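You operate a simulated robot arm through the tools that you are given. There is no shell and no other tool.

You run a simulated robot arm. Do the job below in one go: nothing can be reset, and whatever is moved stays where it is left.

TASK
Skim the froth off the soup, then cover the pot again.
Fine: skimmer back on its hook. What is to be rubbed or washed off counts as gone when no trace of it is left.

It is judged by the outcome, as a careful person would: the job done as asked, and still so three seconds after it is handed in. It fails if anything else is knocked over, pushed out of place, dropped, spilled or broken. A push-on lid holds only when it is set on centred and level and pressed home; a screw cap is set on level and turned clockwise until tight.

THE ROBOT
A 6-joint arm with a two-finger parallel gripper, fixed in place. Base frame: the origin is at the foot of the arm, x ahead of it, y to its left, z up; the work surface is at about z = 0.9. Units: m, rad, N and s.
With the tool pointing down near the work surface it reaches from about 0.36 to 0.86 m from the base axis. Its first joint turns from -2.007 to 2.007 rad. Payload 3.43 kg.
The TCP is the grasp point between the finger pads, 0.034 m short of the fingertips. In the tool frame z runs along the fingers and y along their closing line. Largest opening 0.128 m; finger width 0.024, thickness 0.012; the body of the gripper, 0.048 by 0.13 m, starts 0.096 m behind the TCP.
Orientation is that of the tool frame in the base frame, as a unit quaternion [w, x, y, z]. With the fingers straight down and closing along the base's y, the tool's x points along the base's -x, its y along +y and its z along -z.

THE INTERFACE
- The arm moves only by the tool send_rows. Its argument "rows" is one flat list of numbers, 7 for each row, row after row: the shift along the tool's x, y, z in units of 25 mm (1.0 is 25 mm), then the turn, a rotation vector about the tool's x, y, z in units of 4 degrees (1.0 is 4 degrees), then the gripper command, from -1 (shut) to 1 (fully open), values between in proportion. In form: [x, y, z, wx, wy, wz, fingers, x, y, z, wx, wy, wz, fingers, ...]. A call has 1 to 20 rows; each row shifts and turns the commanded pose from where the row before left it, along the tool's axes as they then stand. A call with a number of a shift or a turn outside -1 to 1 is refused whole. Rows are played at 5 a second. More than 0.05 m and 0.15 rad between two rows, or a gripper value outside its range, and nothing of the call is played. A pose out of reach is approached as far as the arm can. The call stops where the force on the tool passes 40 N (or 10 N more than at its start, if that is more) or the arm is blocked; 0.2 s more then pass. The fingers move at their own pace (about 0.108 m/s each) and stop on an object; they squeeze with about 39 N. The grip force told is the motor's: it shows also when the fingers shut on nothing. Time passes only in rows, and 0.2 s behind the last, so rows that do not move let the fingers close. It gives the time, the measured TCP pose, the force on the tool (base axes), the opening and the grip force at its end, in the units of the frame above (readings bear some noise), with the torque about the TCP (base axes, N m) and any sound that the robot's microphone picked up.
- Cameras (640 x 400 px; columns grow to the right, rows downward): "scene" is fixed at [0.2213, -0.503, 1.8523]; the picture's right is [0.21, -0.98, 0.00], its down [-0.75, -0.17, -0.64] and it looks along [0.62, 0.14, -0.77] (base axes); focal length 214 px, centre (320, 200). "wrist" rides on the gripper at [0.076, -0.011, -0.16] in the tool frame; the picture's right is [0.15, 0.99, 0.00], its down [-0.88, 0.13, -0.45] and it looks along [-0.45, 0.07, 0.89] (tool axes); focal length 234 px, centre (320, 200). There is no depth. A picture from a camera that has moved, and an enlarged one, comes with that camera's place and axes in the base frame and with its lens.
- snapshot(camera): a new picture of that camera. It takes no simulated time.
- move_column(by): slides the trunk up (or, below 0, down) by that many m; the arm rides with it, the base frame stays. It gives what a move gives, with no picture.
- enlarge(camera, box): a new picture of the part [left, top, right, bottom] of that camera's present view, enlarged. It takes no simulated time.
- hand_in(): hands the job in; it is judged then, once.

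Nothing tells you positions but the pictures and the camera data. Unless the task says otherwise, let go and move clear before handing in.

The tools are called after "Emit:" as name(argument=value, ...) on one line, values as JSON. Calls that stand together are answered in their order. send_rows: Moves the arm, as the interface text tells. Its arguments: {"type":"object","properties":{"rows":{"type":"array","items":{"type":"number"}}},"required":["rows"]} The other tools are called the same way: move_column (by) slides the trunk up or down; snapshot (camera) takes a picture; enlarge (camera, box) takes an enlarged picture of a part of a camera's view; hand_in () hands the job in.

At the start:

```text
time: 0.0
position: [0.4709, 0.0943, 1.5517]
tcp_rot: [0.002, 0.0, 1.0, 0.0]
wrist_force: [-0.1, 0.7, 0.3]
moment: [0.02, 0.04, -0.03]
width: 0.128
gripper_force: 0.0
trunk travel left (down, up): [-0.688, 0.102]
```

scene: 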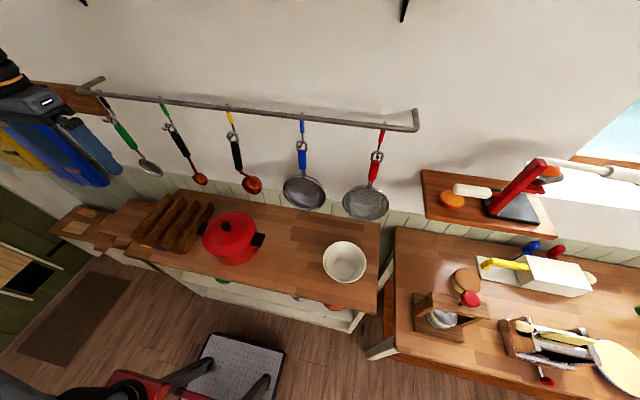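
wrist: 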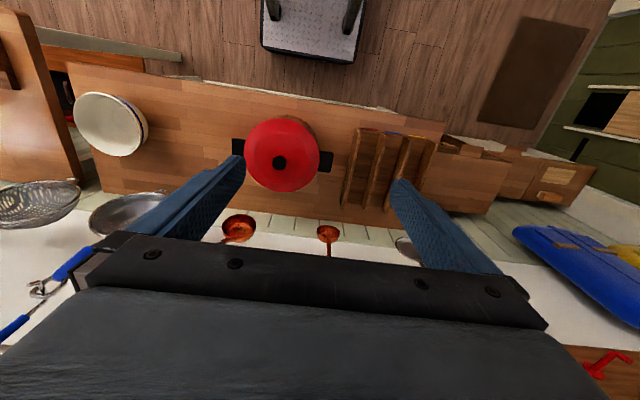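

I see a red pot with its lid on the counter, a white bowl to its right, and utensils hanging from a wall rail (spoon, ladles, two skimmer-like tools). First I'll look closer at everything.

Emit:
enlarge(camera="scene", box=[80, 70, 280, 195])

Emit:
enlarge(camera="scene", box=[260, 100, 440, 230])

Emit:
enlarge(camera="scene", box=[120, 180, 380, 340])

Emit:
enlarge(camera="wrist", box=[200, 90, 460, 250])

```text
3.20 times, centred on (180, 132) of scene
camera zoom: at [0.2213, -0.503, 1.8523], right [0.21, -0.98, 0.0], down [-0.75, -0.17, -0.64], along [0.62, 0.14, -0.77], focal length 686 px, centre (768, 416)
```

zoom: 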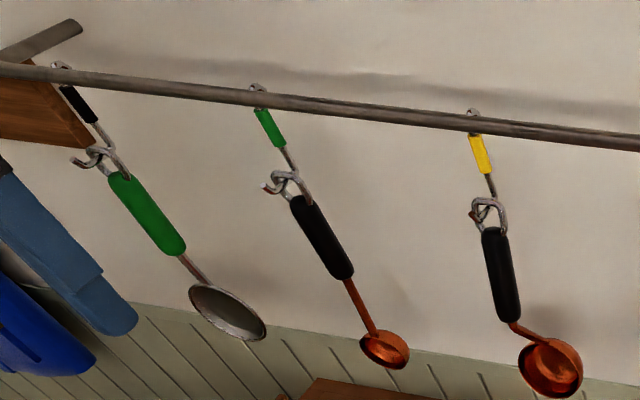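

```text
3.08 times, centred on (350, 165) of scene
camera zoom: at [0.2213, -0.503, 1.8523], right [0.21, -0.98, 0.0], down [-0.75, -0.17, -0.64], along [0.62, 0.14, -0.77], focal length 660 px, centre (228, 308)
```

zoom: 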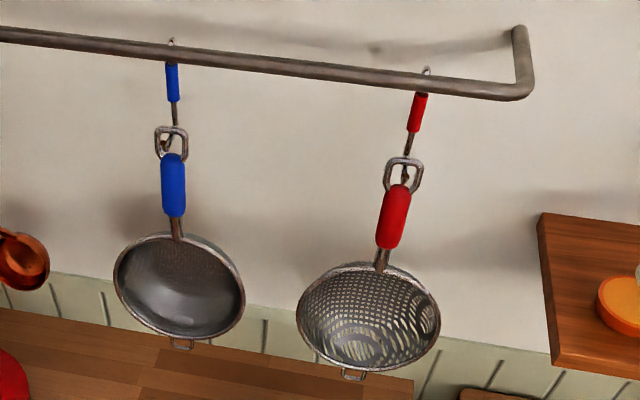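

```text
2.46 times, centred on (250, 260) of scene
camera zoom: at [0.2213, -0.503, 1.8523], right [0.21, -0.98, 0.0], down [-0.75, -0.17, -0.64], along [0.62, 0.14, -0.77], focal length 528 px, centre (492, 52)
```

zoom: 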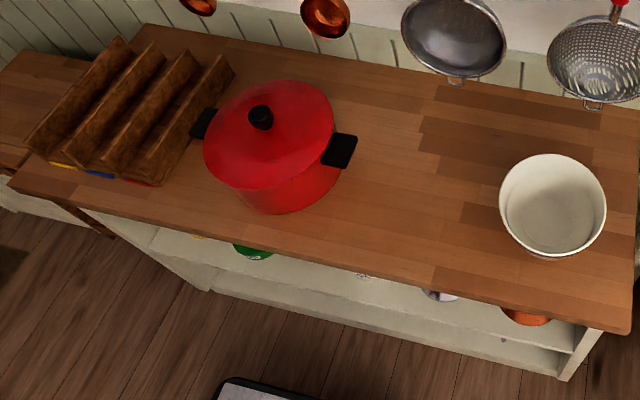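

```text
2.46 times, centred on (330, 170) of wrist
camera zoom: at [0.3957, 0.0811, 1.7101], right [-0.15, 0.99, 0.0], down [0.88, 0.13, 0.46], along [0.45, 0.07, -0.89], focal length 576 px, centre (295, 274)
```

zoom: 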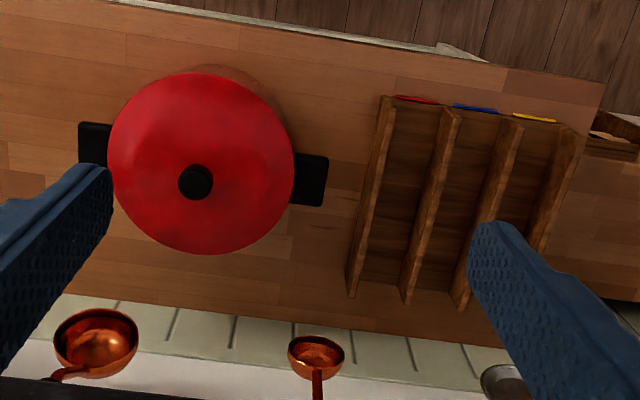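

The tools hang from small hooks on a rail near the wall; the red-handled perforated one looks like the skimmer. I'll pitch the gripper forward so the wrist camera can look at the hanging tools.

Emit:
send_rows(rows=[0, -1, 0, 0, -1, 0, 1, 0, -1, 0, 0, -1, 0, 1, 0, -1, 0, 0, -1, 0, 1, 0, -1, 0, 0, -1, 0, 1, 0, -1, 0, 0, -1, 0, 1, 0, -1, 0, 0, -1, 0, 1, 0, -1, 0, 0, -1, 0, 1, 0, -1, 0, 0, -1, 0, 1, 0, -1, 0, 0, -1, 0, 1, 0, -1, 0, 0, -1, 0, 1, 0, -1, 0, 0, -1, 0, 1, 0, -1, 0, 0, -1, 0, 1, 0, -1, 0, 0, -1, 0, 1, 0, -1, 0, 0, -1, 0, 1, 0, -1, 0, 0, -1, 0, 1])

Emit:
snapshot(camera="wrist")

Emit:
snapshot(camera="scene")

```text
time: 3.2
position: [0.4709, -0.2817, 1.551]
tcp_rot: [0.501, -0.001, 0.865, 0.002]
wrist_force: [-0.3, 0.2, 0.3]
moment: [-0.02, 0.02, -0.05]
width: 0.128
gripper_force: 0.0
trunk travel left (down, up): [-0.688, 0.102]
```

```text
taken
camera wrist: at [0.2958, -0.2947, 1.5648], right [-0.07, 0.99, -0.13], down [0.04, 0.13, 0.99], along [1.0, 0.07, -0.05], focal length 234 px, centre (320, 200)
```

wrist: 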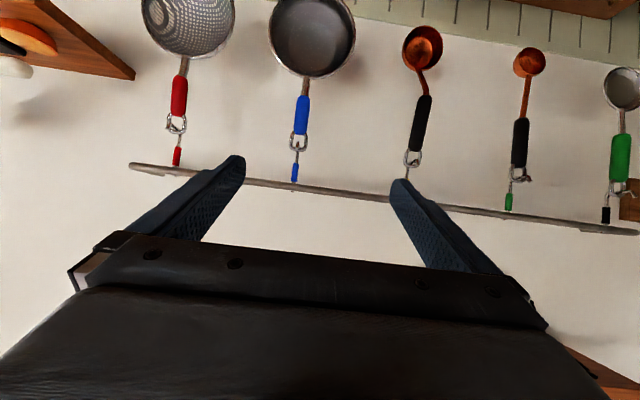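

```text
taken
```

scene: 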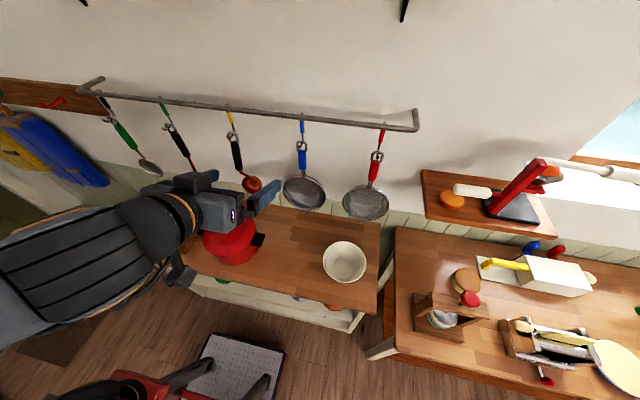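

The camera now looks level at the rail (image upside down). I'll enlarge the hanging tools and their hooks.

Emit:
enlarge(camera="wrist", box=[130, 0, 240, 190])

Emit:
enlarge(camera="wrist", box=[250, 0, 380, 190])

Emit:
enlarge(camera="wrist", box=[380, 20, 640, 240])

```text
2.11 times, centred on (185, 95) of wrist
camera zoom: at [0.2958, -0.2947, 1.5648], right [-0.07, 0.99, -0.13], down [0.04, 0.13, 0.99], along [1.0, 0.07, -0.05], focal length 493 px, centre (604, 421)
```

zoom: 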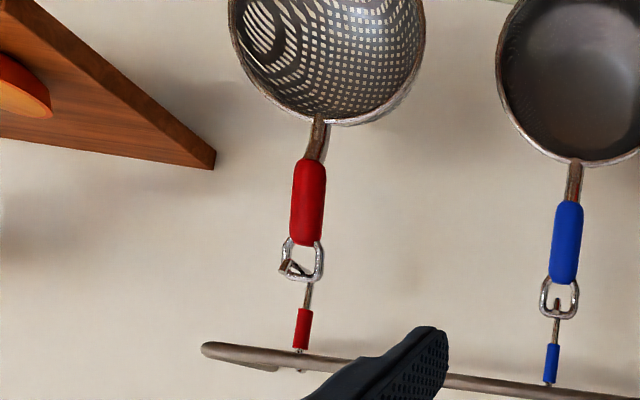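

```text
2.11 times, centred on (315, 95) of wrist
camera zoom: at [0.2958, -0.2947, 1.5648], right [-0.07, 0.99, -0.13], down [0.04, 0.13, 0.99], along [1.0, 0.07, -0.05], focal length 493 px, centre (330, 421)
```

zoom: 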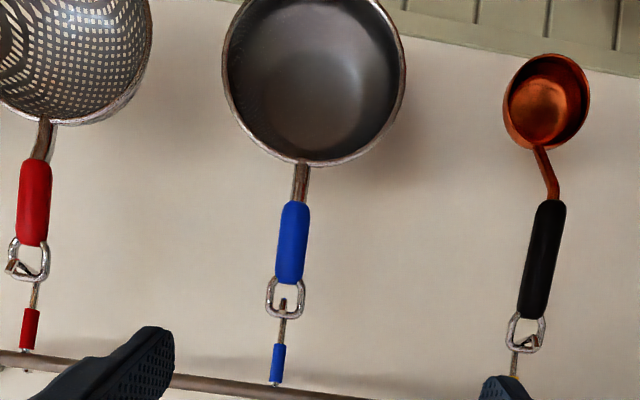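

```text
1.82 times, centred on (510, 130) of wrist
camera zoom: at [0.2958, -0.2947, 1.5648], right [-0.07, 0.99, -0.13], down [0.04, 0.13, 0.99], along [1.0, 0.07, -0.05], focal length 426 px, centre (-26, 327)
```

zoom: 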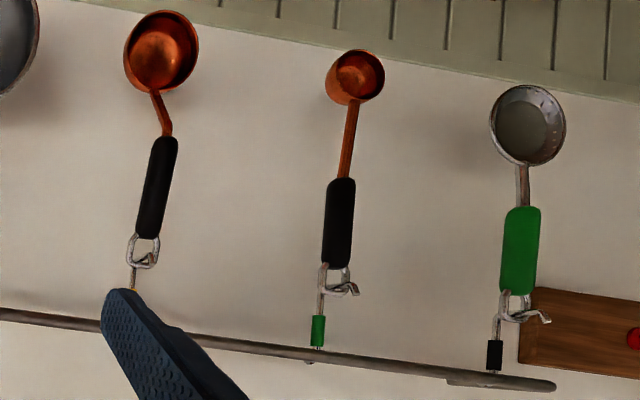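

The blue and red strainers look about 0.2 m wide, likely too big for the pot; the left-most green-handled tool with a shallow disc could be the actual skimmer. I'll move left to look at it more closely.

Emit:
send_rows(rows=[0, 1, 0, 0, 0, 0, 1, 0, 1, 0, 0, 0, 0, 1, 0, 1, 0, 0, 0, 0, 1, 0, 1, 0, 0, 0, 0, 1, 0, 1, 0, 0, 0, 0, 1, 0, 1, 0, 0, 0, 0, 1, 0, 1, 0, 0, 0, 0, 1, 0, 1, 0, 0, 0, 0, 1, 0, 1, 0, 0, 0, 0, 1, 0, 1, 0, 0, 0, 0, 1, 0, 1, 0, 0, 0, 0, 1, 0, 1, 0, 0, 0, 0, 1, 0, 1, 0, 0, 0, 0, 1, 0, 1, 0, 0, 0, 0, 1, 0, 1, 0, 0, 0, 0, 1, 0, 1, 0, 0, 0, 0, 1, 0, 1, 0, 0, 0, 0, 1, 0, 1, 0, 0, 0, 0, 1, 0, 1, 0, 0, 0, 0, 1, 0, 1, 0, 0, 0, 0, 1])

Emit:
snapshot(camera="wrist")

```text
time: 7.4
position: [0.5571, 0.1676, 1.5773]
tcp_rot: [0.501, 0.0, 0.865, 0.001]
wrist_force: [0.2, 0.0, -0.7]
moment: [0.0, 0.01, 0.0]
width: 0.128
gripper_force: 0.1
out of reach, approached as far as the arm can: row 3, 4, 5, 6, 7, 8, 9, 10, 11, 12
trunk travel left (down, up): [-0.688, 0.102]
```

```text
taken
camera wrist: at [0.3813, 0.1553, 1.5918], right [-0.08, 0.99, -0.13], down [0.04, 0.13, 0.99], along [1.0, 0.07, -0.05], focal length 234 px, centre (320, 200)
```

wrist: 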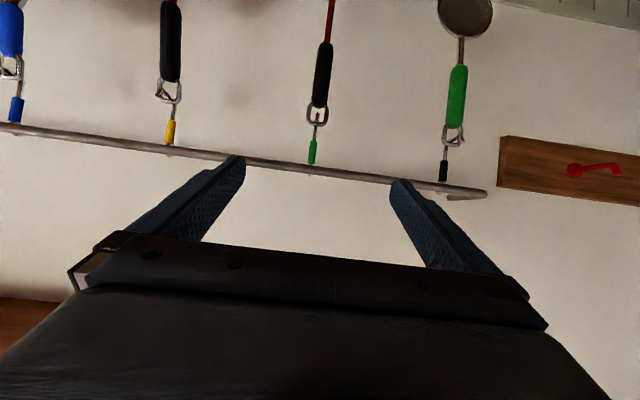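

The arm shifted a bit because the wrist got too near its own base. I'll lower the trunk so the camera sees the discs of the hanging tools level.

Emit:
move_column(by=-0.25)

Emit:
snapshot(camera="wrist")

```text
time: 10.0
position: [0.5823, 0.1683, 1.3276]
tcp_rot: [0.501, 0.0, 0.865, 0.0]
wrist_force: [0.3, 0.8, 0.0]
moment: [0.03, 0.0, -0.01]
width: 0.128
gripper_force: 0.0
trunk travel left (down, up): [-0.438, 0.352]
```

```text
taken
camera wrist: at [0.407, 0.1554, 1.3413], right [-0.07, 0.99, -0.13], down [0.04, 0.13, 0.99], along [1.0, 0.07, -0.05], focal length 234 px, centre (320, 200)
```

wrist: 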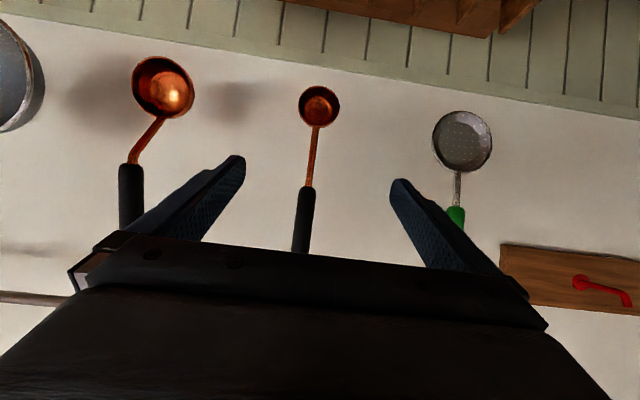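

Emit:
enlarge(camera="wrist", box=[400, 90, 520, 165])

Emit:
enlarge(camera="wrist", box=[100, 40, 360, 200])

```text
5.33 times, centred on (460, 128) of wrist
camera zoom: at [0.407, 0.1554, 1.3413], right [-0.07, 0.99, -0.13], down [0.04, 0.13, 0.99], along [1.0, 0.07, -0.05], focal length 1249 px, centre (-427, 587)
```

zoom: 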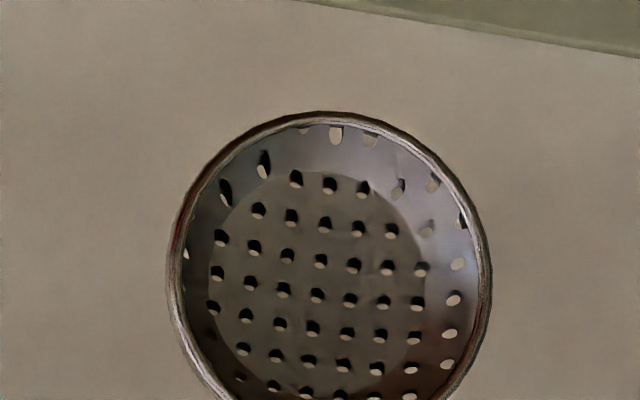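

```text
2.46 times, centred on (230, 120) of wrist
camera zoom: at [0.407, 0.1554, 1.3413], right [-0.07, 0.99, -0.13], down [0.04, 0.13, 0.99], along [1.0, 0.07, -0.05], focal length 576 px, centre (542, 397)
```

zoom: 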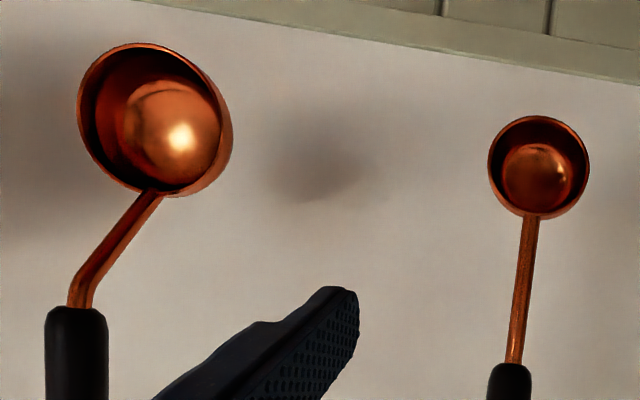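

The green-handled, perforated shallow disc (leftmost, on the black hook) is the skimmer: disc ~0.10 m wide, centred near (0.775, 0.40, 1.19), handle sleeve z≈1.30–1.41. Now I'll point the gripper down again and look at the pot to plan taking the lid off.

Emit:
send_rows(rows=[0, -0.45, 0, 0, 1, 0, 1, 0, -0.45, 0, 0, 1, 0, 1, 0, -0.45, 0, 0, 1, 0, 1, 0, -0.45, 0, 0, 1, 0, 1, 0, -0.45, 0, 0, 1, 0, 1, 0, -0.45, 0, 0, 1, 0, 1, 0, -0.45, 0, 0, 1, 0, 1, 0, -0.45, 0, 0, 1, 0, 1, 0, -0.45, 0, 0, 1, 0, 1, 0, -0.45, 0, 0, 1, 0, 1, 0, -0.45, 0, 0, 1, 0, 1, 0, -0.45, 0, 0, 1, 0, 1, 0, -0.45, 0, 0, 1, 0, 1, 0, -0.45, 0, 0, 1, 0, 1, 0, -0.45, 0, 0, 1, 0, 1])

Emit:
snapshot(camera="wrist")

Emit:
snapshot(camera="scene")

```text
time: 13.2
position: [0.574, 0.0004, 1.2963]
tcp_rot: [0.004, -0.001, 1.0, 0.001]
wrist_force: [-0.7, -0.3, -0.1]
moment: [-0.02, 0.0, 0.0]
width: 0.1278
gripper_force: 0.0
out of reach, approached as far as the arm can: row 14, 15
trunk travel left (down, up): [-0.438, 0.352]
```

```text
taken
camera wrist: at [0.4972, -0.0123, 1.4559], right [-0.15, 0.99, 0.0], down [0.88, 0.13, 0.46], along [0.46, 0.07, -0.89], focal length 234 px, centre (320, 200)
```

wrist: 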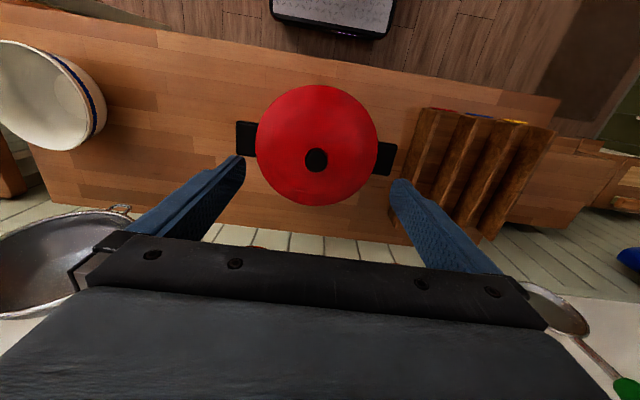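

```text
taken
```

scene: 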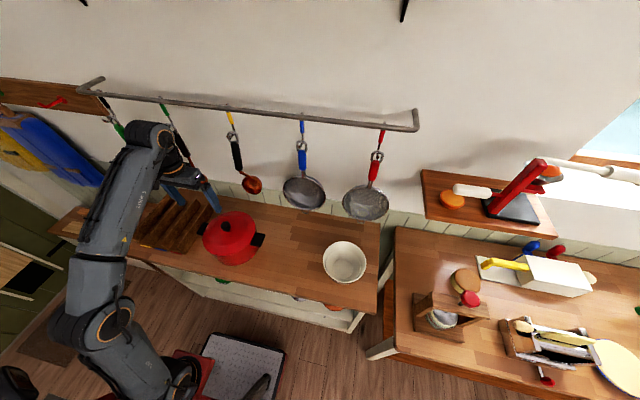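

The pot's knob is near (0.618, 0.0) with its top around z≈1.075, lid radius ≈0.11. I'll zoom into the pot from both cameras to get the lid and knob heights.

Emit:
enlarge(camera="scene", box=[185, 195, 281, 255])

Emit:
enlarge(camera="wrist", box=[224, 80, 416, 200])

Emit:
enlarge(camera="wrist", box=[0, 40, 224, 180])

```text
6.67 times, centred on (233, 225) of scene
camera zoom: at [0.2213, -0.503, 1.8523], right [0.21, -0.98, 0.0], down [-0.75, -0.17, -0.64], along [0.62, 0.14, -0.77], focal length 1430 px, centre (900, 33)
```

zoom: 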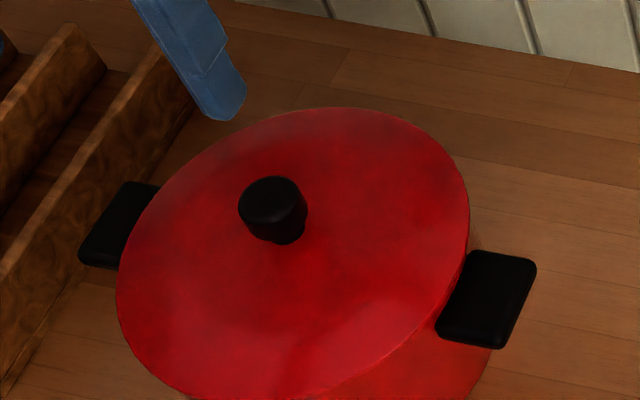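

```text
3.33 times, centred on (320, 140) of wrist
camera zoom: at [0.4972, -0.0123, 1.4559], right [-0.15, 0.99, 0.0], down [0.88, 0.13, 0.46], along [0.46, 0.07, -0.89], focal length 781 px, centre (320, 400)
```

zoom: 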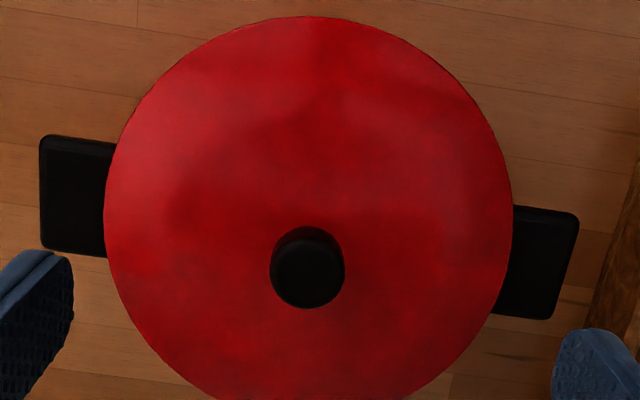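

```text
2.86 times, centred on (112, 110) of wrist
camera zoom: at [0.4972, -0.0123, 1.4559], right [-0.15, 0.99, 0.0], down [0.88, 0.13, 0.46], along [0.46, 0.07, -0.89], focal length 669 px, centre (914, 457)
```

zoom: 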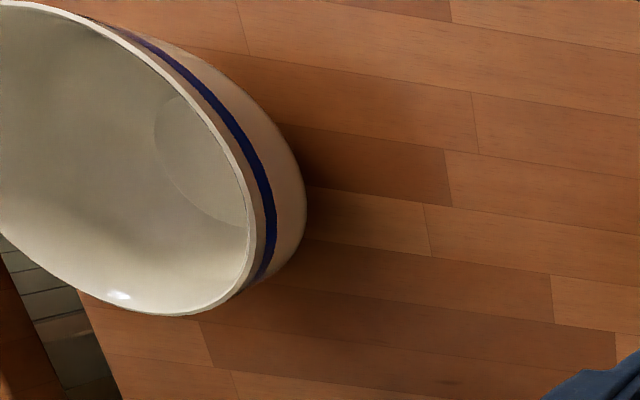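

The knob is a short black cylinder (~4 cm wide, ~2.5 cm tall) on a slightly domed lid. I'll narrow the fingers and descend to hover just above the knob.

Emit:
send_rows(rows=[-0.293, 0, 0.973, 0, 0, 0, 0.2, -0.293, 0, 0.973, 0, 0, 0, 0.2, -0.293, 0, 0.973, 0, 0, 0, 0.2, -0.293, 0, 0.973, 0, 0, 0, 0.2, -0.293, 0, 0.973, 0, 0, 0, 0.2, -0.293, 0, 0.973, 0, 0, 0, 0.2, 0, 0, 0, 0, 0, 0, 0.2])

Emit:
snapshot(camera="wrist")

Emit:
enlarge(camera="scene", box=[153, 155, 281, 235])

```text
time: 14.8
position: [0.6189, -0.0021, 1.1496]
tcp_rot: [0.001, -0.001, 1.0, 0.001]
wrist_force: [0.0, 0.4, 0.1]
moment: [0.0, -0.04, 0.01]
width: 0.0768
gripper_force: 0.1
trunk travel left (down, up): [-0.438, 0.352]
```

```text
taken
camera wrist: at [0.543, -0.0132, 1.3092], right [-0.15, 0.99, 0.0], down [0.88, 0.13, 0.46], along [0.45, 0.07, -0.89], focal length 234 px, centre (320, 200)
```

wrist: 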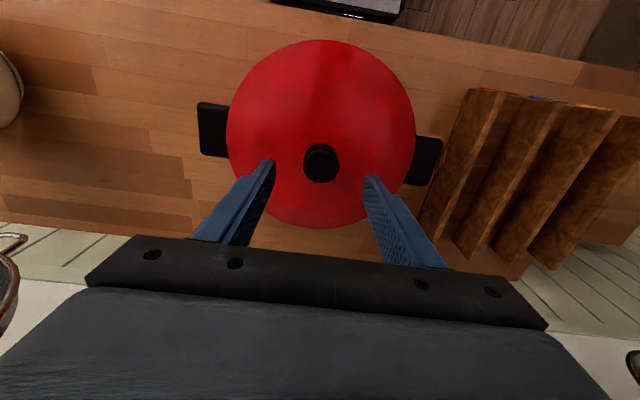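

```text
5.00 times, centred on (217, 195) of scene
camera zoom: at [0.2213, -0.503, 1.8523], right [0.21, -0.98, 0.0], down [-0.75, -0.17, -0.64], along [0.62, 0.14, -0.77], focal length 1072 px, centre (835, 225)
```

zoom: 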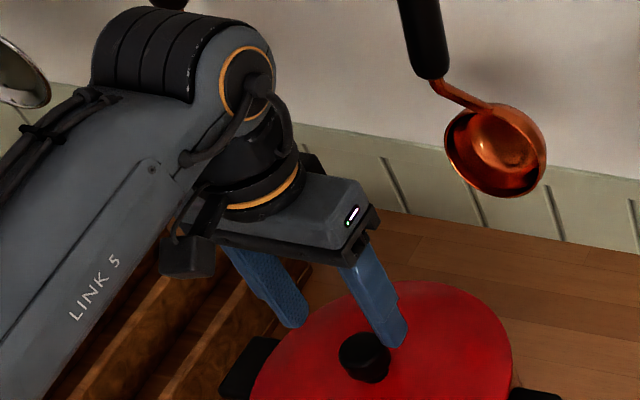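

The knob sits between the fingers. Descending to about z=1.092 in small steps, watching force.

Emit:
send_rows(rows=[0.02, 0.05, 0.6, 0, 0, 0, 0.2, 0.02, 0.03, 0.6, 0, 0, 0, 0.2, 0, 0, 0.6, 0, 0, 0, 0.2, 0, 0, 0.5, 0, 0, 0, 0.2, 0, 0, 0, 0, 0, 0, 0.2])

Emit:
snapshot(camera="wrist")

Emit:
enlarge(camera="scene", box=[185, 195, 281, 255])

```text
time: 16.0
position: [0.6185, -0.0006, 1.0933]
tcp_rot: [0.001, -0.001, 1.0, 0.001]
wrist_force: [-0.3, 0.1, 0.7]
moment: [-0.02, -0.01, 0.01]
width: 0.0771
gripper_force: 0.0
trunk travel left (down, up): [-0.438, 0.352]
```

```text
taken
camera wrist: at [0.542, -0.0125, 1.2527], right [-0.15, 0.99, 0.0], down [0.88, 0.13, 0.46], along [0.45, 0.07, -0.89], focal length 234 px, centre (320, 200)
```

wrist: 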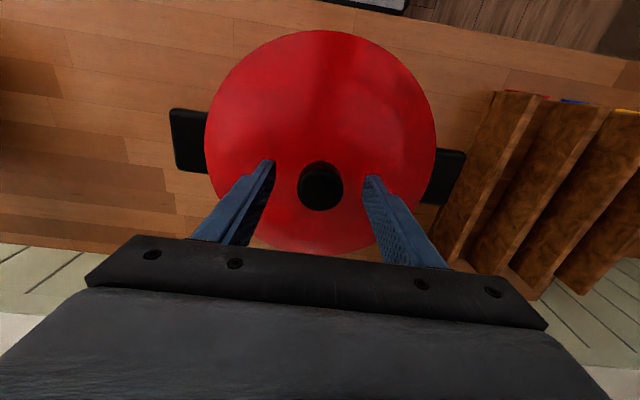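

```text
6.67 times, centred on (233, 225) of scene
camera zoom: at [0.2213, -0.503, 1.8523], right [0.21, -0.98, 0.0], down [-0.75, -0.17, -0.64], along [0.62, 0.14, -0.77], focal length 1430 px, centre (900, 33)
```

zoom: 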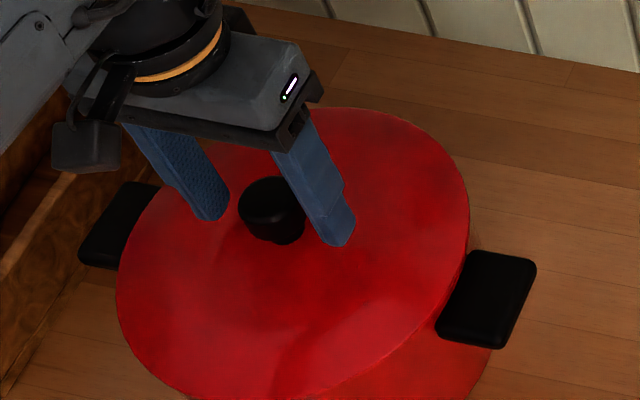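

Fingertips are near z≈1.059, beside the knob. I'll go down a few mm more and then close.

Emit:
send_rows(rows=[0, 0, 0.12, 0, 0, 0, 0.2, 0, 0, 0.12, 0, 0, 0, 0.2, 0, 0, 0, 0, 0, 0, 0.2])

```text
time: 16.8
position: [0.6179, 0.0009, 1.0868]
tcp_rot: [0.001, -0.001, 1.0, 0.001]
wrist_force: [-0.2, -0.1, 0.2]
moment: [-0.02, 0.01, -0.01]
width: 0.0769
gripper_force: 0.1
trunk travel left (down, up): [-0.438, 0.352]
```

Emit:
send_rows(rows=[0, 0, 0, 0, 0, 0, -0.1, 0, 0, 0, 0, 0, 0, -0.4, 0, 0, 0, 0, 0, 0, -1, 0, 0, 0, 0, 0, 0, -1, 0, 0, 0, 0, 0, 0, -1])

Emit:
snapshot(camera="wrist")

```text
time: 18.0
position: [0.6177, -0.0, 1.0874]
tcp_rot: [0.002, -0.001, 1.0, 0.001]
wrist_force: [-0.9, -0.2, 1.3]
moment: [-0.07, 0.03, -0.01]
width: 0.0371
gripper_force: 39.0
trunk travel left (down, up): [-0.438, 0.352]
```

```text
taken
camera wrist: at [0.5416, -0.0116, 1.2469], right [-0.15, 0.99, 0.0], down [0.88, 0.13, 0.46], along [0.45, 0.07, -0.89], focal length 234 px, centre (320, 200)
```

wrist: 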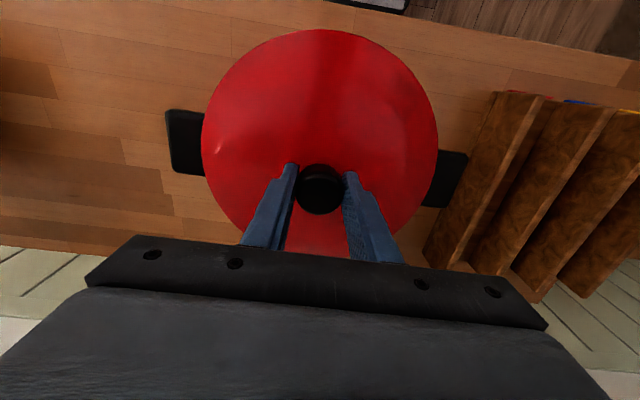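

Knob gripped (width 0.037). Now lift straight up gently.

Emit:
send_rows(rows=[0, 0, -0.2, 0, 0, 0, -1, 0, 0, -0.2, 0, 0, 0, -1, 0, 0, -0.2, 0, 0, 0, -1, 0, 0, -0.4, 0, 0, 0, -1, 0, 0, -0.5, 0, 0, 0, -1, 0, 0, -0.5, 0, 0, 0, -1])

Emit:
snapshot(camera="wrist")

Emit:
enlarge(camera="scene", box=[169, 175, 297, 255])

```text
time: 19.4
position: [0.6159, 0.0019, 1.1364]
tcp_rot: [0.001, 0.0, 1.0, 0.001]
wrist_force: [0.2, 0.6, -3.2]
moment: [0.0, 0.0, 0.01]
width: 0.0374
gripper_force: 39.0
trunk travel left (down, up): [-0.438, 0.352]
```

```text
taken
camera wrist: at [0.5412, -0.0102, 1.297], right [-0.15, 0.99, 0.0], down [0.88, 0.13, 0.46], along [0.45, 0.07, -0.89], focal length 234 px, centre (320, 200)
```

wrist: 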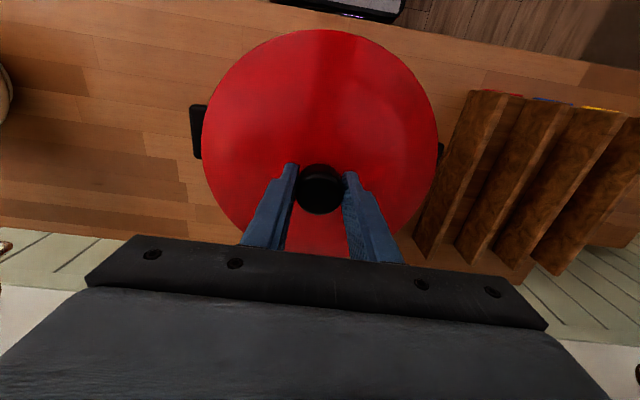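

```text
5.00 times, centred on (233, 215) of scene
camera zoom: at [0.2213, -0.503, 1.8523], right [0.21, -0.98, 0.0], down [-0.75, -0.17, -0.64], along [0.62, 0.14, -0.77], focal length 1072 px, centre (755, 125)
```

zoom: 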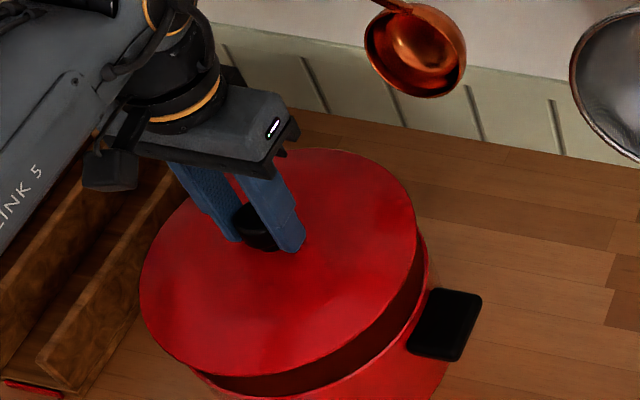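

The lid is up off the pot (about 3.5 N weight). I'll raise it slightly more, then carry it to the free counter spot between pot and bowl (around x=0.60, y=-0.29).

Emit:
send_rows(rows=[0, 0, -0.6, 0, 0, 0, -1, 0.4, -0.5, 0, 0, 0, 0, -1, 0.4, -1, 0, 0, 0, 0, -1, 0, -1, 0, 0, 0, 0, -1, 0, -1, 0, 0, 0, 0, -1, 0, -1, 0, 0, 0, 0, -1, 0, -1, 0, 0, 0, 0, -1, 0, -1, 0, 0, 0, 0, -1, 0, -1, 0, 0, 0, 0, -1, 0, -1, 0, 0, 0, 0, -1, 0, -1, 0, 0, 0, 0, -1, 0, -1, 0, 0, 0, 0, -1, 0, -1, 0, 0, 0, 0, -1, 0, 0, 0, 0, 0, 0, -1])

Emit:
snapshot(camera="wrist")

Emit:
snapshot(camera="scene")

```text
time: 22.4
position: [0.5973, -0.2844, 1.1504]
tcp_rot: [0.001, -0.001, 1.0, 0.002]
wrist_force: [0.5, 0.3, -2.8]
moment: [-0.04, 0.01, 0.0]
width: 0.0374
gripper_force: 39.1
trunk travel left (down, up): [-0.438, 0.352]
```

```text
taken
camera wrist: at [0.5213, -0.2968, 1.3107], right [-0.15, 0.99, 0.0], down [0.88, 0.13, 0.46], along [0.45, 0.07, -0.89], focal length 234 px, centre (320, 200)
```

wrist: 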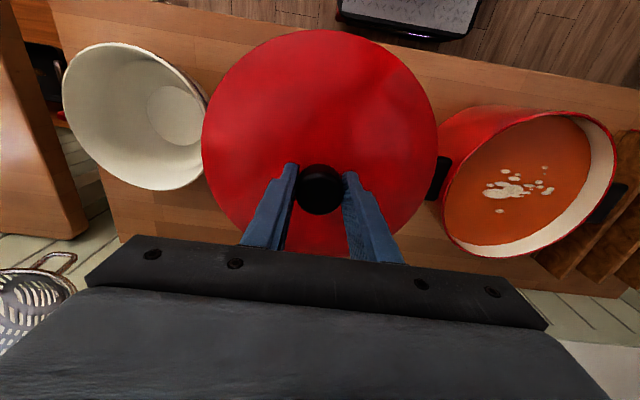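

```text
taken
```

scene: 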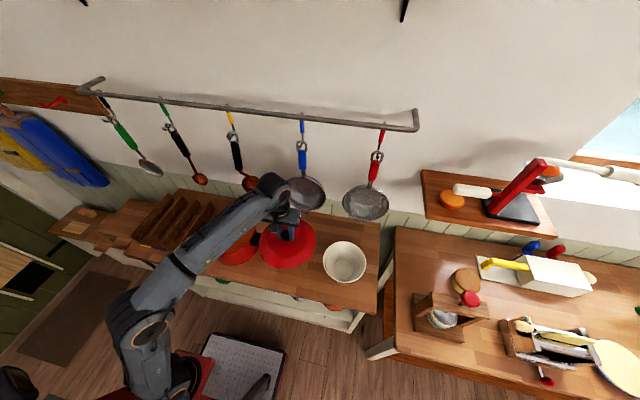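

The soup is visible: orange with a small cluster of white froth near its centre. Let me zoom on it, then lower the lid.

Emit:
enlarge(camera="wrist", box=[430, 90, 640, 270])

Emit:
send_rows(rows=[0, 0, 1, 0, 0, 0, -1, 0, 0, 1, 0, 0, 0, -1, 0, 0, 1, 0, 0, 0, -1, 0, 0, 1, 0, 0, 0, -1, 0, 0, 1, 0, 0, 0, -1, 0, 0, 0.6, 0, 0, 0, -1, 0, 0, 0, 0, 0, 0, -1])

Emit:
snapshot(camera="wrist")

Emit:
enlarge(camera="scene", box=[210, 190, 370, 290])

```text
2.22 times, centred on (535, 180) of wrist
camera zoom: at [0.5213, -0.2968, 1.3107], right [-0.15, 0.99, 0.0], down [0.88, 0.13, 0.46], along [0.45, 0.07, -0.89], focal length 520 px, centre (-158, 244)
```

zoom: 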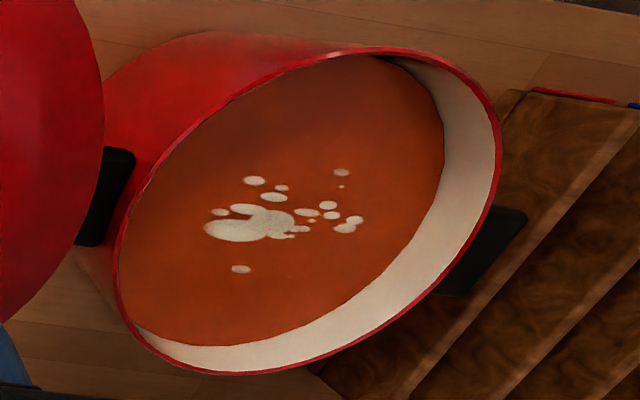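

```text
time: 24.0
position: [0.597, -0.2871, 1.0096]
tcp_rot: [0.001, -0.001, 1.0, 0.0]
wrist_force: [0.2, -0.6, -3.2]
moment: [-0.01, 0.01, 0.03]
width: 0.0372
gripper_force: 39.2
trunk travel left (down, up): [-0.438, 0.352]
```

```text
taken
camera wrist: at [0.5225, -0.2987, 1.1703], right [-0.15, 0.99, 0.0], down [0.88, 0.13, 0.46], along [0.45, 0.07, -0.89], focal length 234 px, centre (320, 200)
```

wrist: 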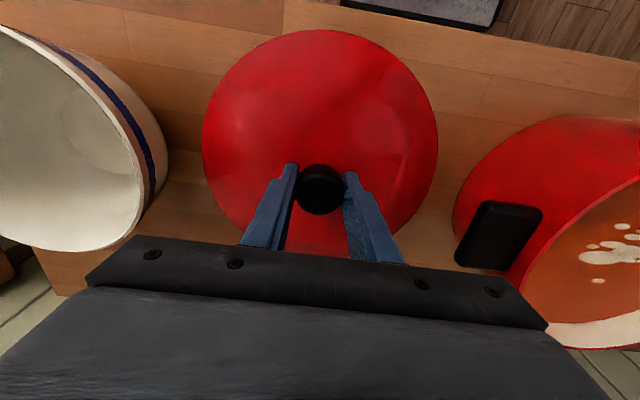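

```text
4.00 times, centred on (290, 240) of scene
camera zoom: at [0.2213, -0.503, 1.8523], right [0.21, -0.98, 0.0], down [-0.75, -0.17, -0.64], along [0.62, 0.14, -0.77], focal length 858 px, centre (440, 40)
```

zoom: 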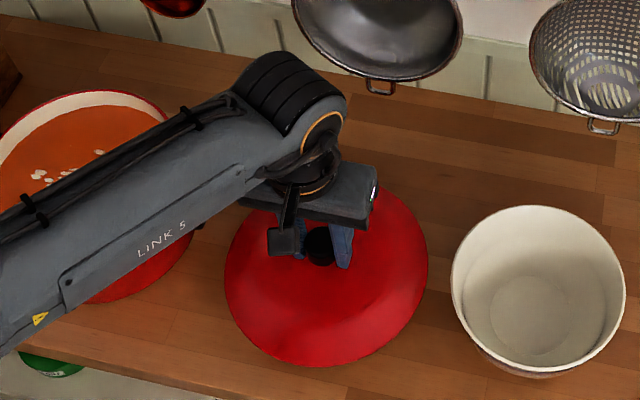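

Lid is clear of pot and bowl. Lowering slowly to find the counter.

Emit:
send_rows(rows=[0, 0, 0.3, 0, 0, 0, -1, 0, 0, 0.3, 0, 0, 0, -1, 0, 0, 0.2, 0, 0, 0, -1, 0, 0, 0, 0, 0, 0, -1])

Emit:
enlarge(camera="scene", box=[250, 210, 346, 270])

```text
time: 25.0
position: [0.598, -0.287, 0.9915]
tcp_rot: [0.0, -0.002, 1.0, 0.001]
wrist_force: [1.1, 0.2, -2.3]
moment: [0.0, -0.01, 0.03]
width: 0.0372
gripper_force: 38.7
trunk travel left (down, up): [-0.438, 0.352]
```

```text
6.67 times, centred on (298, 240) of scene
camera zoom: at [0.2213, -0.503, 1.8523], right [0.21, -0.98, 0.0], down [-0.75, -0.17, -0.64], along [0.62, 0.14, -0.77], focal length 1430 px, centre (467, -67)
```

zoom: 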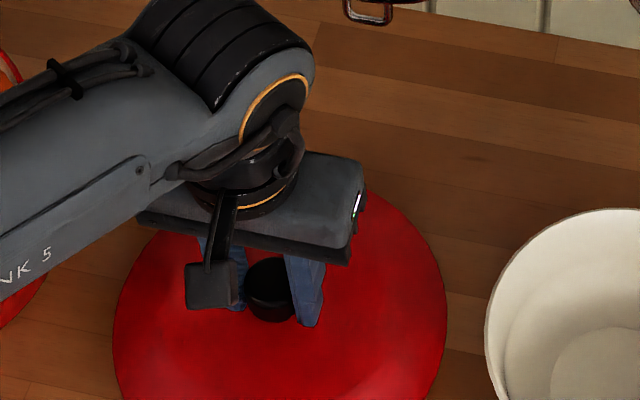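

Emit:
send_rows(rows=[0, 0, 0.15, 0, 0, 0, -1, 0, 0, 0.15, 0, 0, 0, -1, 0, 0, 0.15, 0, 0, 0, -1, 0, 0, 0, 0, 0, 0, -1])

```text
time: 26.0
position: [0.5986, -0.2851, 0.9792]
tcp_rot: [0.001, -0.001, 1.0, 0.001]
wrist_force: [0.6, 0.0, -2.9]
moment: [0.01, 0.01, 0.0]
width: 0.0371
gripper_force: 38.9
trunk travel left (down, up): [-0.438, 0.352]
```

Emit:
send_rows(rows=[0, 0, 0.15, 0, 0, 0, -1, 0, 0, 0.15, 0, 0, 0, -1, 0, 0, 0, 0, 0, 0, -1])

Emit:
enlarge(camera="scene", box=[250, 210, 346, 270])

```text
time: 26.8
position: [0.5988, -0.2854, 0.9733]
tcp_rot: [0.0, -0.001, 1.0, 0.001]
wrist_force: [0.6, 0.1, -4.1]
moment: [-0.02, 0.04, 0.01]
width: 0.0373
gripper_force: 39.1
trunk travel left (down, up): [-0.438, 0.352]
```

```text
6.67 times, centred on (298, 240) of scene
camera zoom: at [0.2213, -0.503, 1.8523], right [0.21, -0.98, 0.0], down [-0.75, -0.17, -0.64], along [0.62, 0.14, -0.77], focal length 1430 px, centre (467, -67)
```

zoom: 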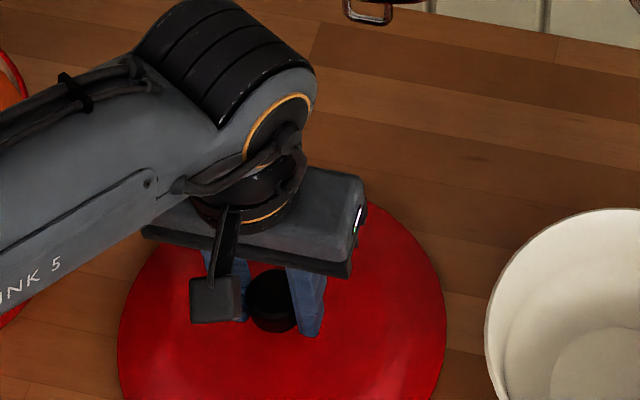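

Emit:
send_rows(rows=[0, 0, 0.12, 0, 0, 0, -1, 0, 0, 0.12, 0, 0, 0, -1, 0, 0, 0, 0, 0, 0, -1])

```text
time: 27.6
position: [0.5997, -0.2856, 0.9695]
tcp_rot: [0.005, -0.001, 1.0, 0.0]
wrist_force: [-0.6, 1.7, 32.8]
moment: [0.09, -0.06, 0.02]
width: 0.0372
gripper_force: 39.4
trunk travel left (down, up): [-0.438, 0.352]
```

Contact with the counter at z≈0.97. Easing off slightly, then opening the fingers.

Emit:
send_rows(rows=[0, 0, -0.08, 0, 0, 0, -1, 0, 0, 0, 0, 0, 0, -1])

```text
time: 28.2
position: [0.5972, -0.2857, 0.9694]
tcp_rot: [0.002, -0.001, 1.0, 0.0]
wrist_force: [3.2, -1.5, 26.5]
moment: [-0.05, -0.72, -0.01]
width: 0.0371
gripper_force: 39.5
trunk travel left (down, up): [-0.438, 0.352]
```

Emit:
send_rows(rows=[0, 0, -0.08, 0, 0, 0, -1, 0, 0, 0, 0, 0, 0, -1])

```text
time: 28.8
position: [0.5989, -0.2855, 0.9689]
tcp_rot: [0.0, 0.0, 1.0, 0.001]
wrist_force: [2.0, -1.4, 3.9]
moment: [-0.28, -0.74, -0.15]
width: 0.0373
gripper_force: 38.6
trunk travel left (down, up): [-0.438, 0.352]
```

Emit:
send_rows(rows=[0, 0, 0, 0, 0, 0, -0.3, 0, 0, 0, 0, 0, 0, 0, 0, 0, 0, 0, 0, 0, 0.2, 0, 0, 0, 0, 0, 0, 0.2])

Emit:
snapshot(camera="wrist")

```text
time: 29.8
position: [0.5987, -0.2854, 0.9698]
tcp_rot: [0.001, -0.001, 1.0, 0.001]
wrist_force: [0.1, -0.6, -0.4]
moment: [0.03, 0.0, -0.02]
width: 0.077
gripper_force: 0.1
trunk travel left (down, up): [-0.438, 0.352]
```

```text
taken
camera wrist: at [0.523, -0.298, 1.1307], right [-0.15, 0.99, 0.0], down [0.88, 0.13, 0.46], along [0.45, 0.07, -0.89], focal length 234 px, centre (320, 200)
```

wrist: 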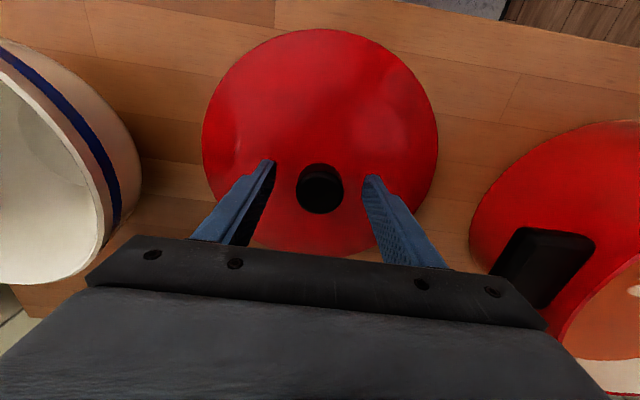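

The lid rests on the counter. Now a close look at the skimmer's ring and hook before planning the grasp; the gripper goes straight up meanwhile.

Emit:
send_rows(rows=[0, 0, -0.5, 0, 0, 0, 0.3, 0, 0, -1, 0, 0, 0, 0.3, 0, 0, -1, 0, 0, 0, 0.3, 0, 0, -1, 0, 0, 0, 0.3, 0, 0, -1, 0, 0, 0, 0.3, 0, 0, -1, 0, 0, 0, 0.3, 0, 0, -1, 0, 0, 0, 0.3, 0, 0, -1, 0, 0, 0, 0.3, 0, 0, -1, 0, 0, 0, 0.3])

Emit:
enlarge(camera="scene", box=[85, 82, 149, 122])

Emit:
enlarge(camera="scene", box=[90, 90, 186, 190])

```text
time: 31.8
position: [0.5984, -0.2862, 1.183]
tcp_rot: [0.001, -0.001, 1.0, 0.001]
wrist_force: [-0.2, -0.6, -0.2]
moment: [-0.01, -0.02, 0.01]
width: 0.0833
gripper_force: 0.0
trunk travel left (down, up): [-0.438, 0.352]
```

```text
10.00 times, centred on (117, 102) of scene
camera zoom: at [0.2213, -0.503, 1.8523], right [0.21, -0.98, 0.0], down [-0.75, -0.17, -0.64], along [0.62, 0.14, -0.77], focal length 2145 px, centre (2350, 1180)
```

zoom: 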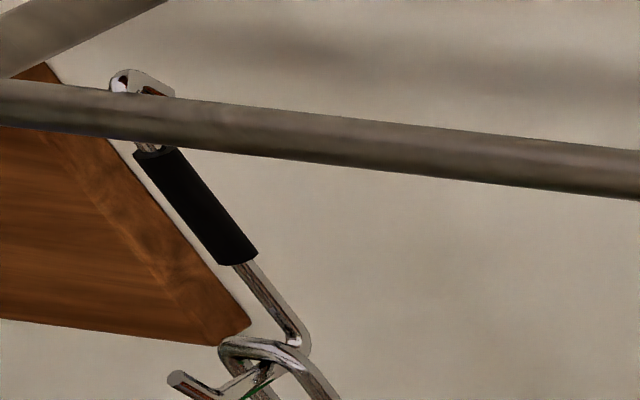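

```text
4.00 times, centred on (138, 140) of scene
camera zoom: at [0.2213, -0.503, 1.8523], right [0.21, -0.98, 0.0], down [-0.75, -0.17, -0.64], along [0.62, 0.14, -0.77], focal length 858 px, centre (1048, 440)
```

zoom: 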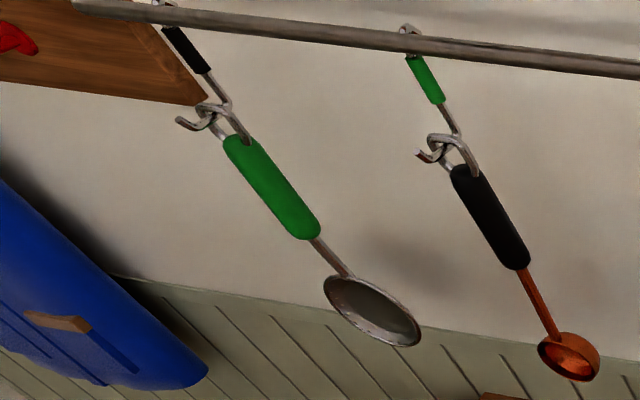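

The hook's J opens toward the robot, so the skimmer comes off by lifting ~2–3 cm and pulling toward the robot. I'll raise the trunk and go to the left for a close-up of hook and ring.

Emit:
move_column(by=0.28)

Emit:
send_rows(rows=[0.3, 1, 0, 0, -1, 0, 0.3, 0.3, 1, 0, 0, -1, 0, 0.3, 0, 1, 0, 0, -1, 0, 0.3, 0, 1, 0, 0, -1, 0, 0.3, 0, 1, 0, 0, -1, 0, 0.3, 0, 1, 0, 0, -1, 0, 0.3, 0, 1, 0, 0, -1, 0, 0.3, 0, 1, 0, 0, -1, 0, 0.3, 0, 1, 0, 0, -1, 0, 0.3, 0, 1, 0, 0, -1, 0, 0.3, 0, 1, 0, 0, -1, 0, 0.3, 0, 1, 0, 0, -1, 0, 0.3, 0, 1, 0, 0, -1, 0, 0.3, 0, 1, 0, 0, -1, 0, 0.3, 0, 1, 0, 0, -1, 0, 0.3, 0, 1, 0, 0, 0, 0, 0.3, 0, 1, 0, 0, 0, 0, 0.3, 0, 1, 0, 0, 0, 0, 0.3, 0, 1, 0, 0, 0, 0, 0.3, 0, 1, 0, 0, 0, 0, 0.3])

Emit:
snapshot(camera="wrist")

```text
time: 34.6
position: [0.5982, -0.2852, 1.4645]
tcp_rot: [0.001, -0.001, 1.0, 0.001]
wrist_force: [-0.1, -0.2, -0.1]
moment: [0.0, -0.01, 0.02]
width: 0.0833
gripper_force: 0.1
trunk travel left (down, up): [-0.718, 0.072]
```

```text
time: 38.8
position: [0.5817, 0.2161, 1.4614]
tcp_rot: [0.501, 0.0, 0.866, 0.001]
wrist_force: [-0.7, 0.7, 0.1]
moment: [0.0, 0.02, 0.03]
width: 0.0832
gripper_force: 0.0
trunk travel left (down, up): [-0.718, 0.072]
```

```text
taken
camera wrist: at [0.4057, 0.2036, 1.4763], right [-0.07, 0.99, -0.13], down [0.04, 0.13, 0.99], along [1.0, 0.07, -0.05], focal length 234 px, centre (320, 200)
```

wrist: 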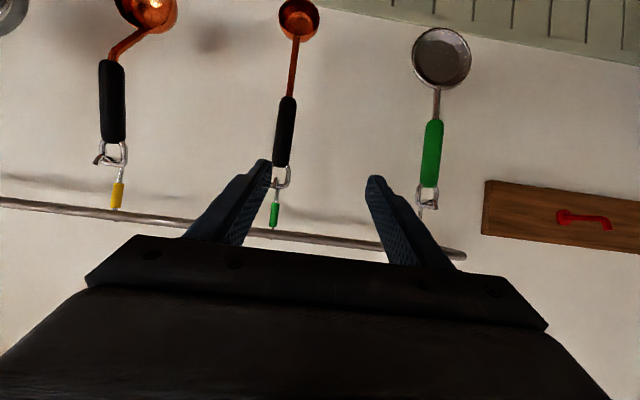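

Emit:
enlarge(camera="wrist", box=[400, 20, 480, 140])

Emit:
enlarge(camera="wrist", box=[396, 160, 476, 210])

```text
3.33 times, centred on (440, 80) of wrist
camera zoom: at [0.4057, 0.2036, 1.4763], right [-0.07, 0.99, -0.13], down [0.04, 0.13, 0.99], along [1.0, 0.07, -0.05], focal length 781 px, centre (-80, 600)
```

zoom: 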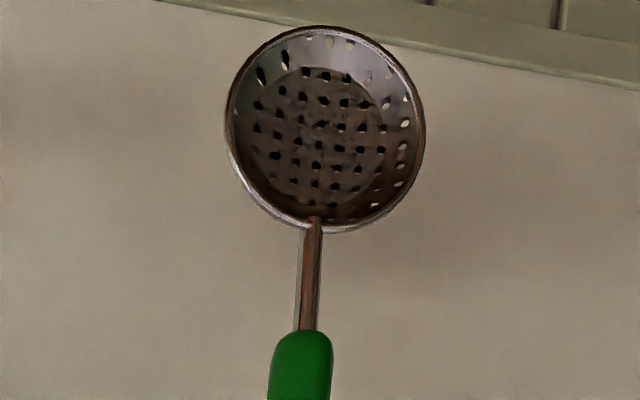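

```text
8.00 times, centred on (436, 185) of wrist
camera zoom: at [0.4057, 0.2036, 1.4763], right [-0.07, 0.99, -0.13], down [0.04, 0.13, 0.99], along [1.0, 0.07, -0.05], focal length 1873 px, centre (-608, 320)
```

zoom: 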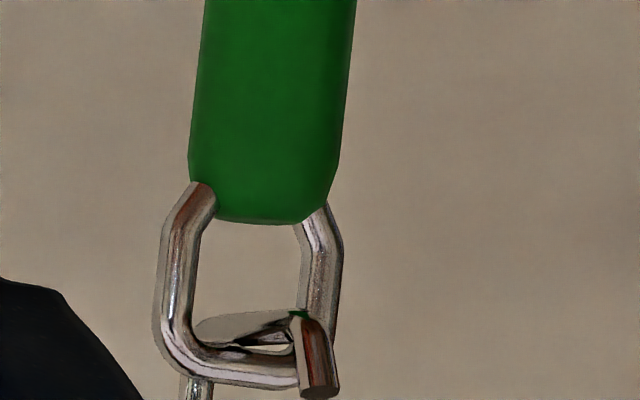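

Skimmer geometry: handle nearly vertical at x≈0.766, y≈0.398; sleeve z 1.31–1.41, ring top z≈1.444, disc centre z≈1.20. I'll roll the gripper 180° about its own axis (pointing 30° below level), so that when it later points straight down the disc is ahead and visible in the wrist camera.

Emit:
send_rows(rows=[0, 0, 0, 0, 0, 1, 0.3, 0, 0, 0, 0, 0, 1, 0.3, 0, 0, 0, 0, 0, 1, 0.3, 0, 0, 0, 0, 0, 1, 0.3, 0, 0, 0, 0, 0, 1, 0.3, 0, 0, 0, 0, 0, 1, 0.3, 0, 0, 0, 0, 0, 1, 0.3, 0, 0, 0, 0, 0, 1, 0.3, 0, 0, 0, 0, 0, 1, 0.3, 0, 0, 0, 0, 0, 1, 0.3, 0, 0, 0, 0, 0, 1, 0.3, 0, 0, 0, 0, 0, 1, 0.3, 0, 0, 0, 0, 0, 1, 0.3, 0, 0, 0, 0, 0, 1, 0.3, 0, 0, 0, 0, 0, 1, 0.3, 0, 0, 0, 0, 0, 1, 0.3, 0, 0, 0, 0, 0, 1, 0.3, 0, 0, 0, 0, 0, 1, 0.3, 0, 0, 0, 0, 0, 1, 0.3, 0, 0, 0, 0, 0, 1, 0.3])

```text
time: 43.0
position: [0.5824, 0.2141, 1.4627]
tcp_rot: [0.382, 0.556, 0.663, 0.323]
wrist_force: [0.5, 0.6, 0.0]
moment: [0.0, 0.04, 0.0]
width: 0.0833
gripper_force: 0.0
trunk travel left (down, up): [-0.718, 0.072]
```

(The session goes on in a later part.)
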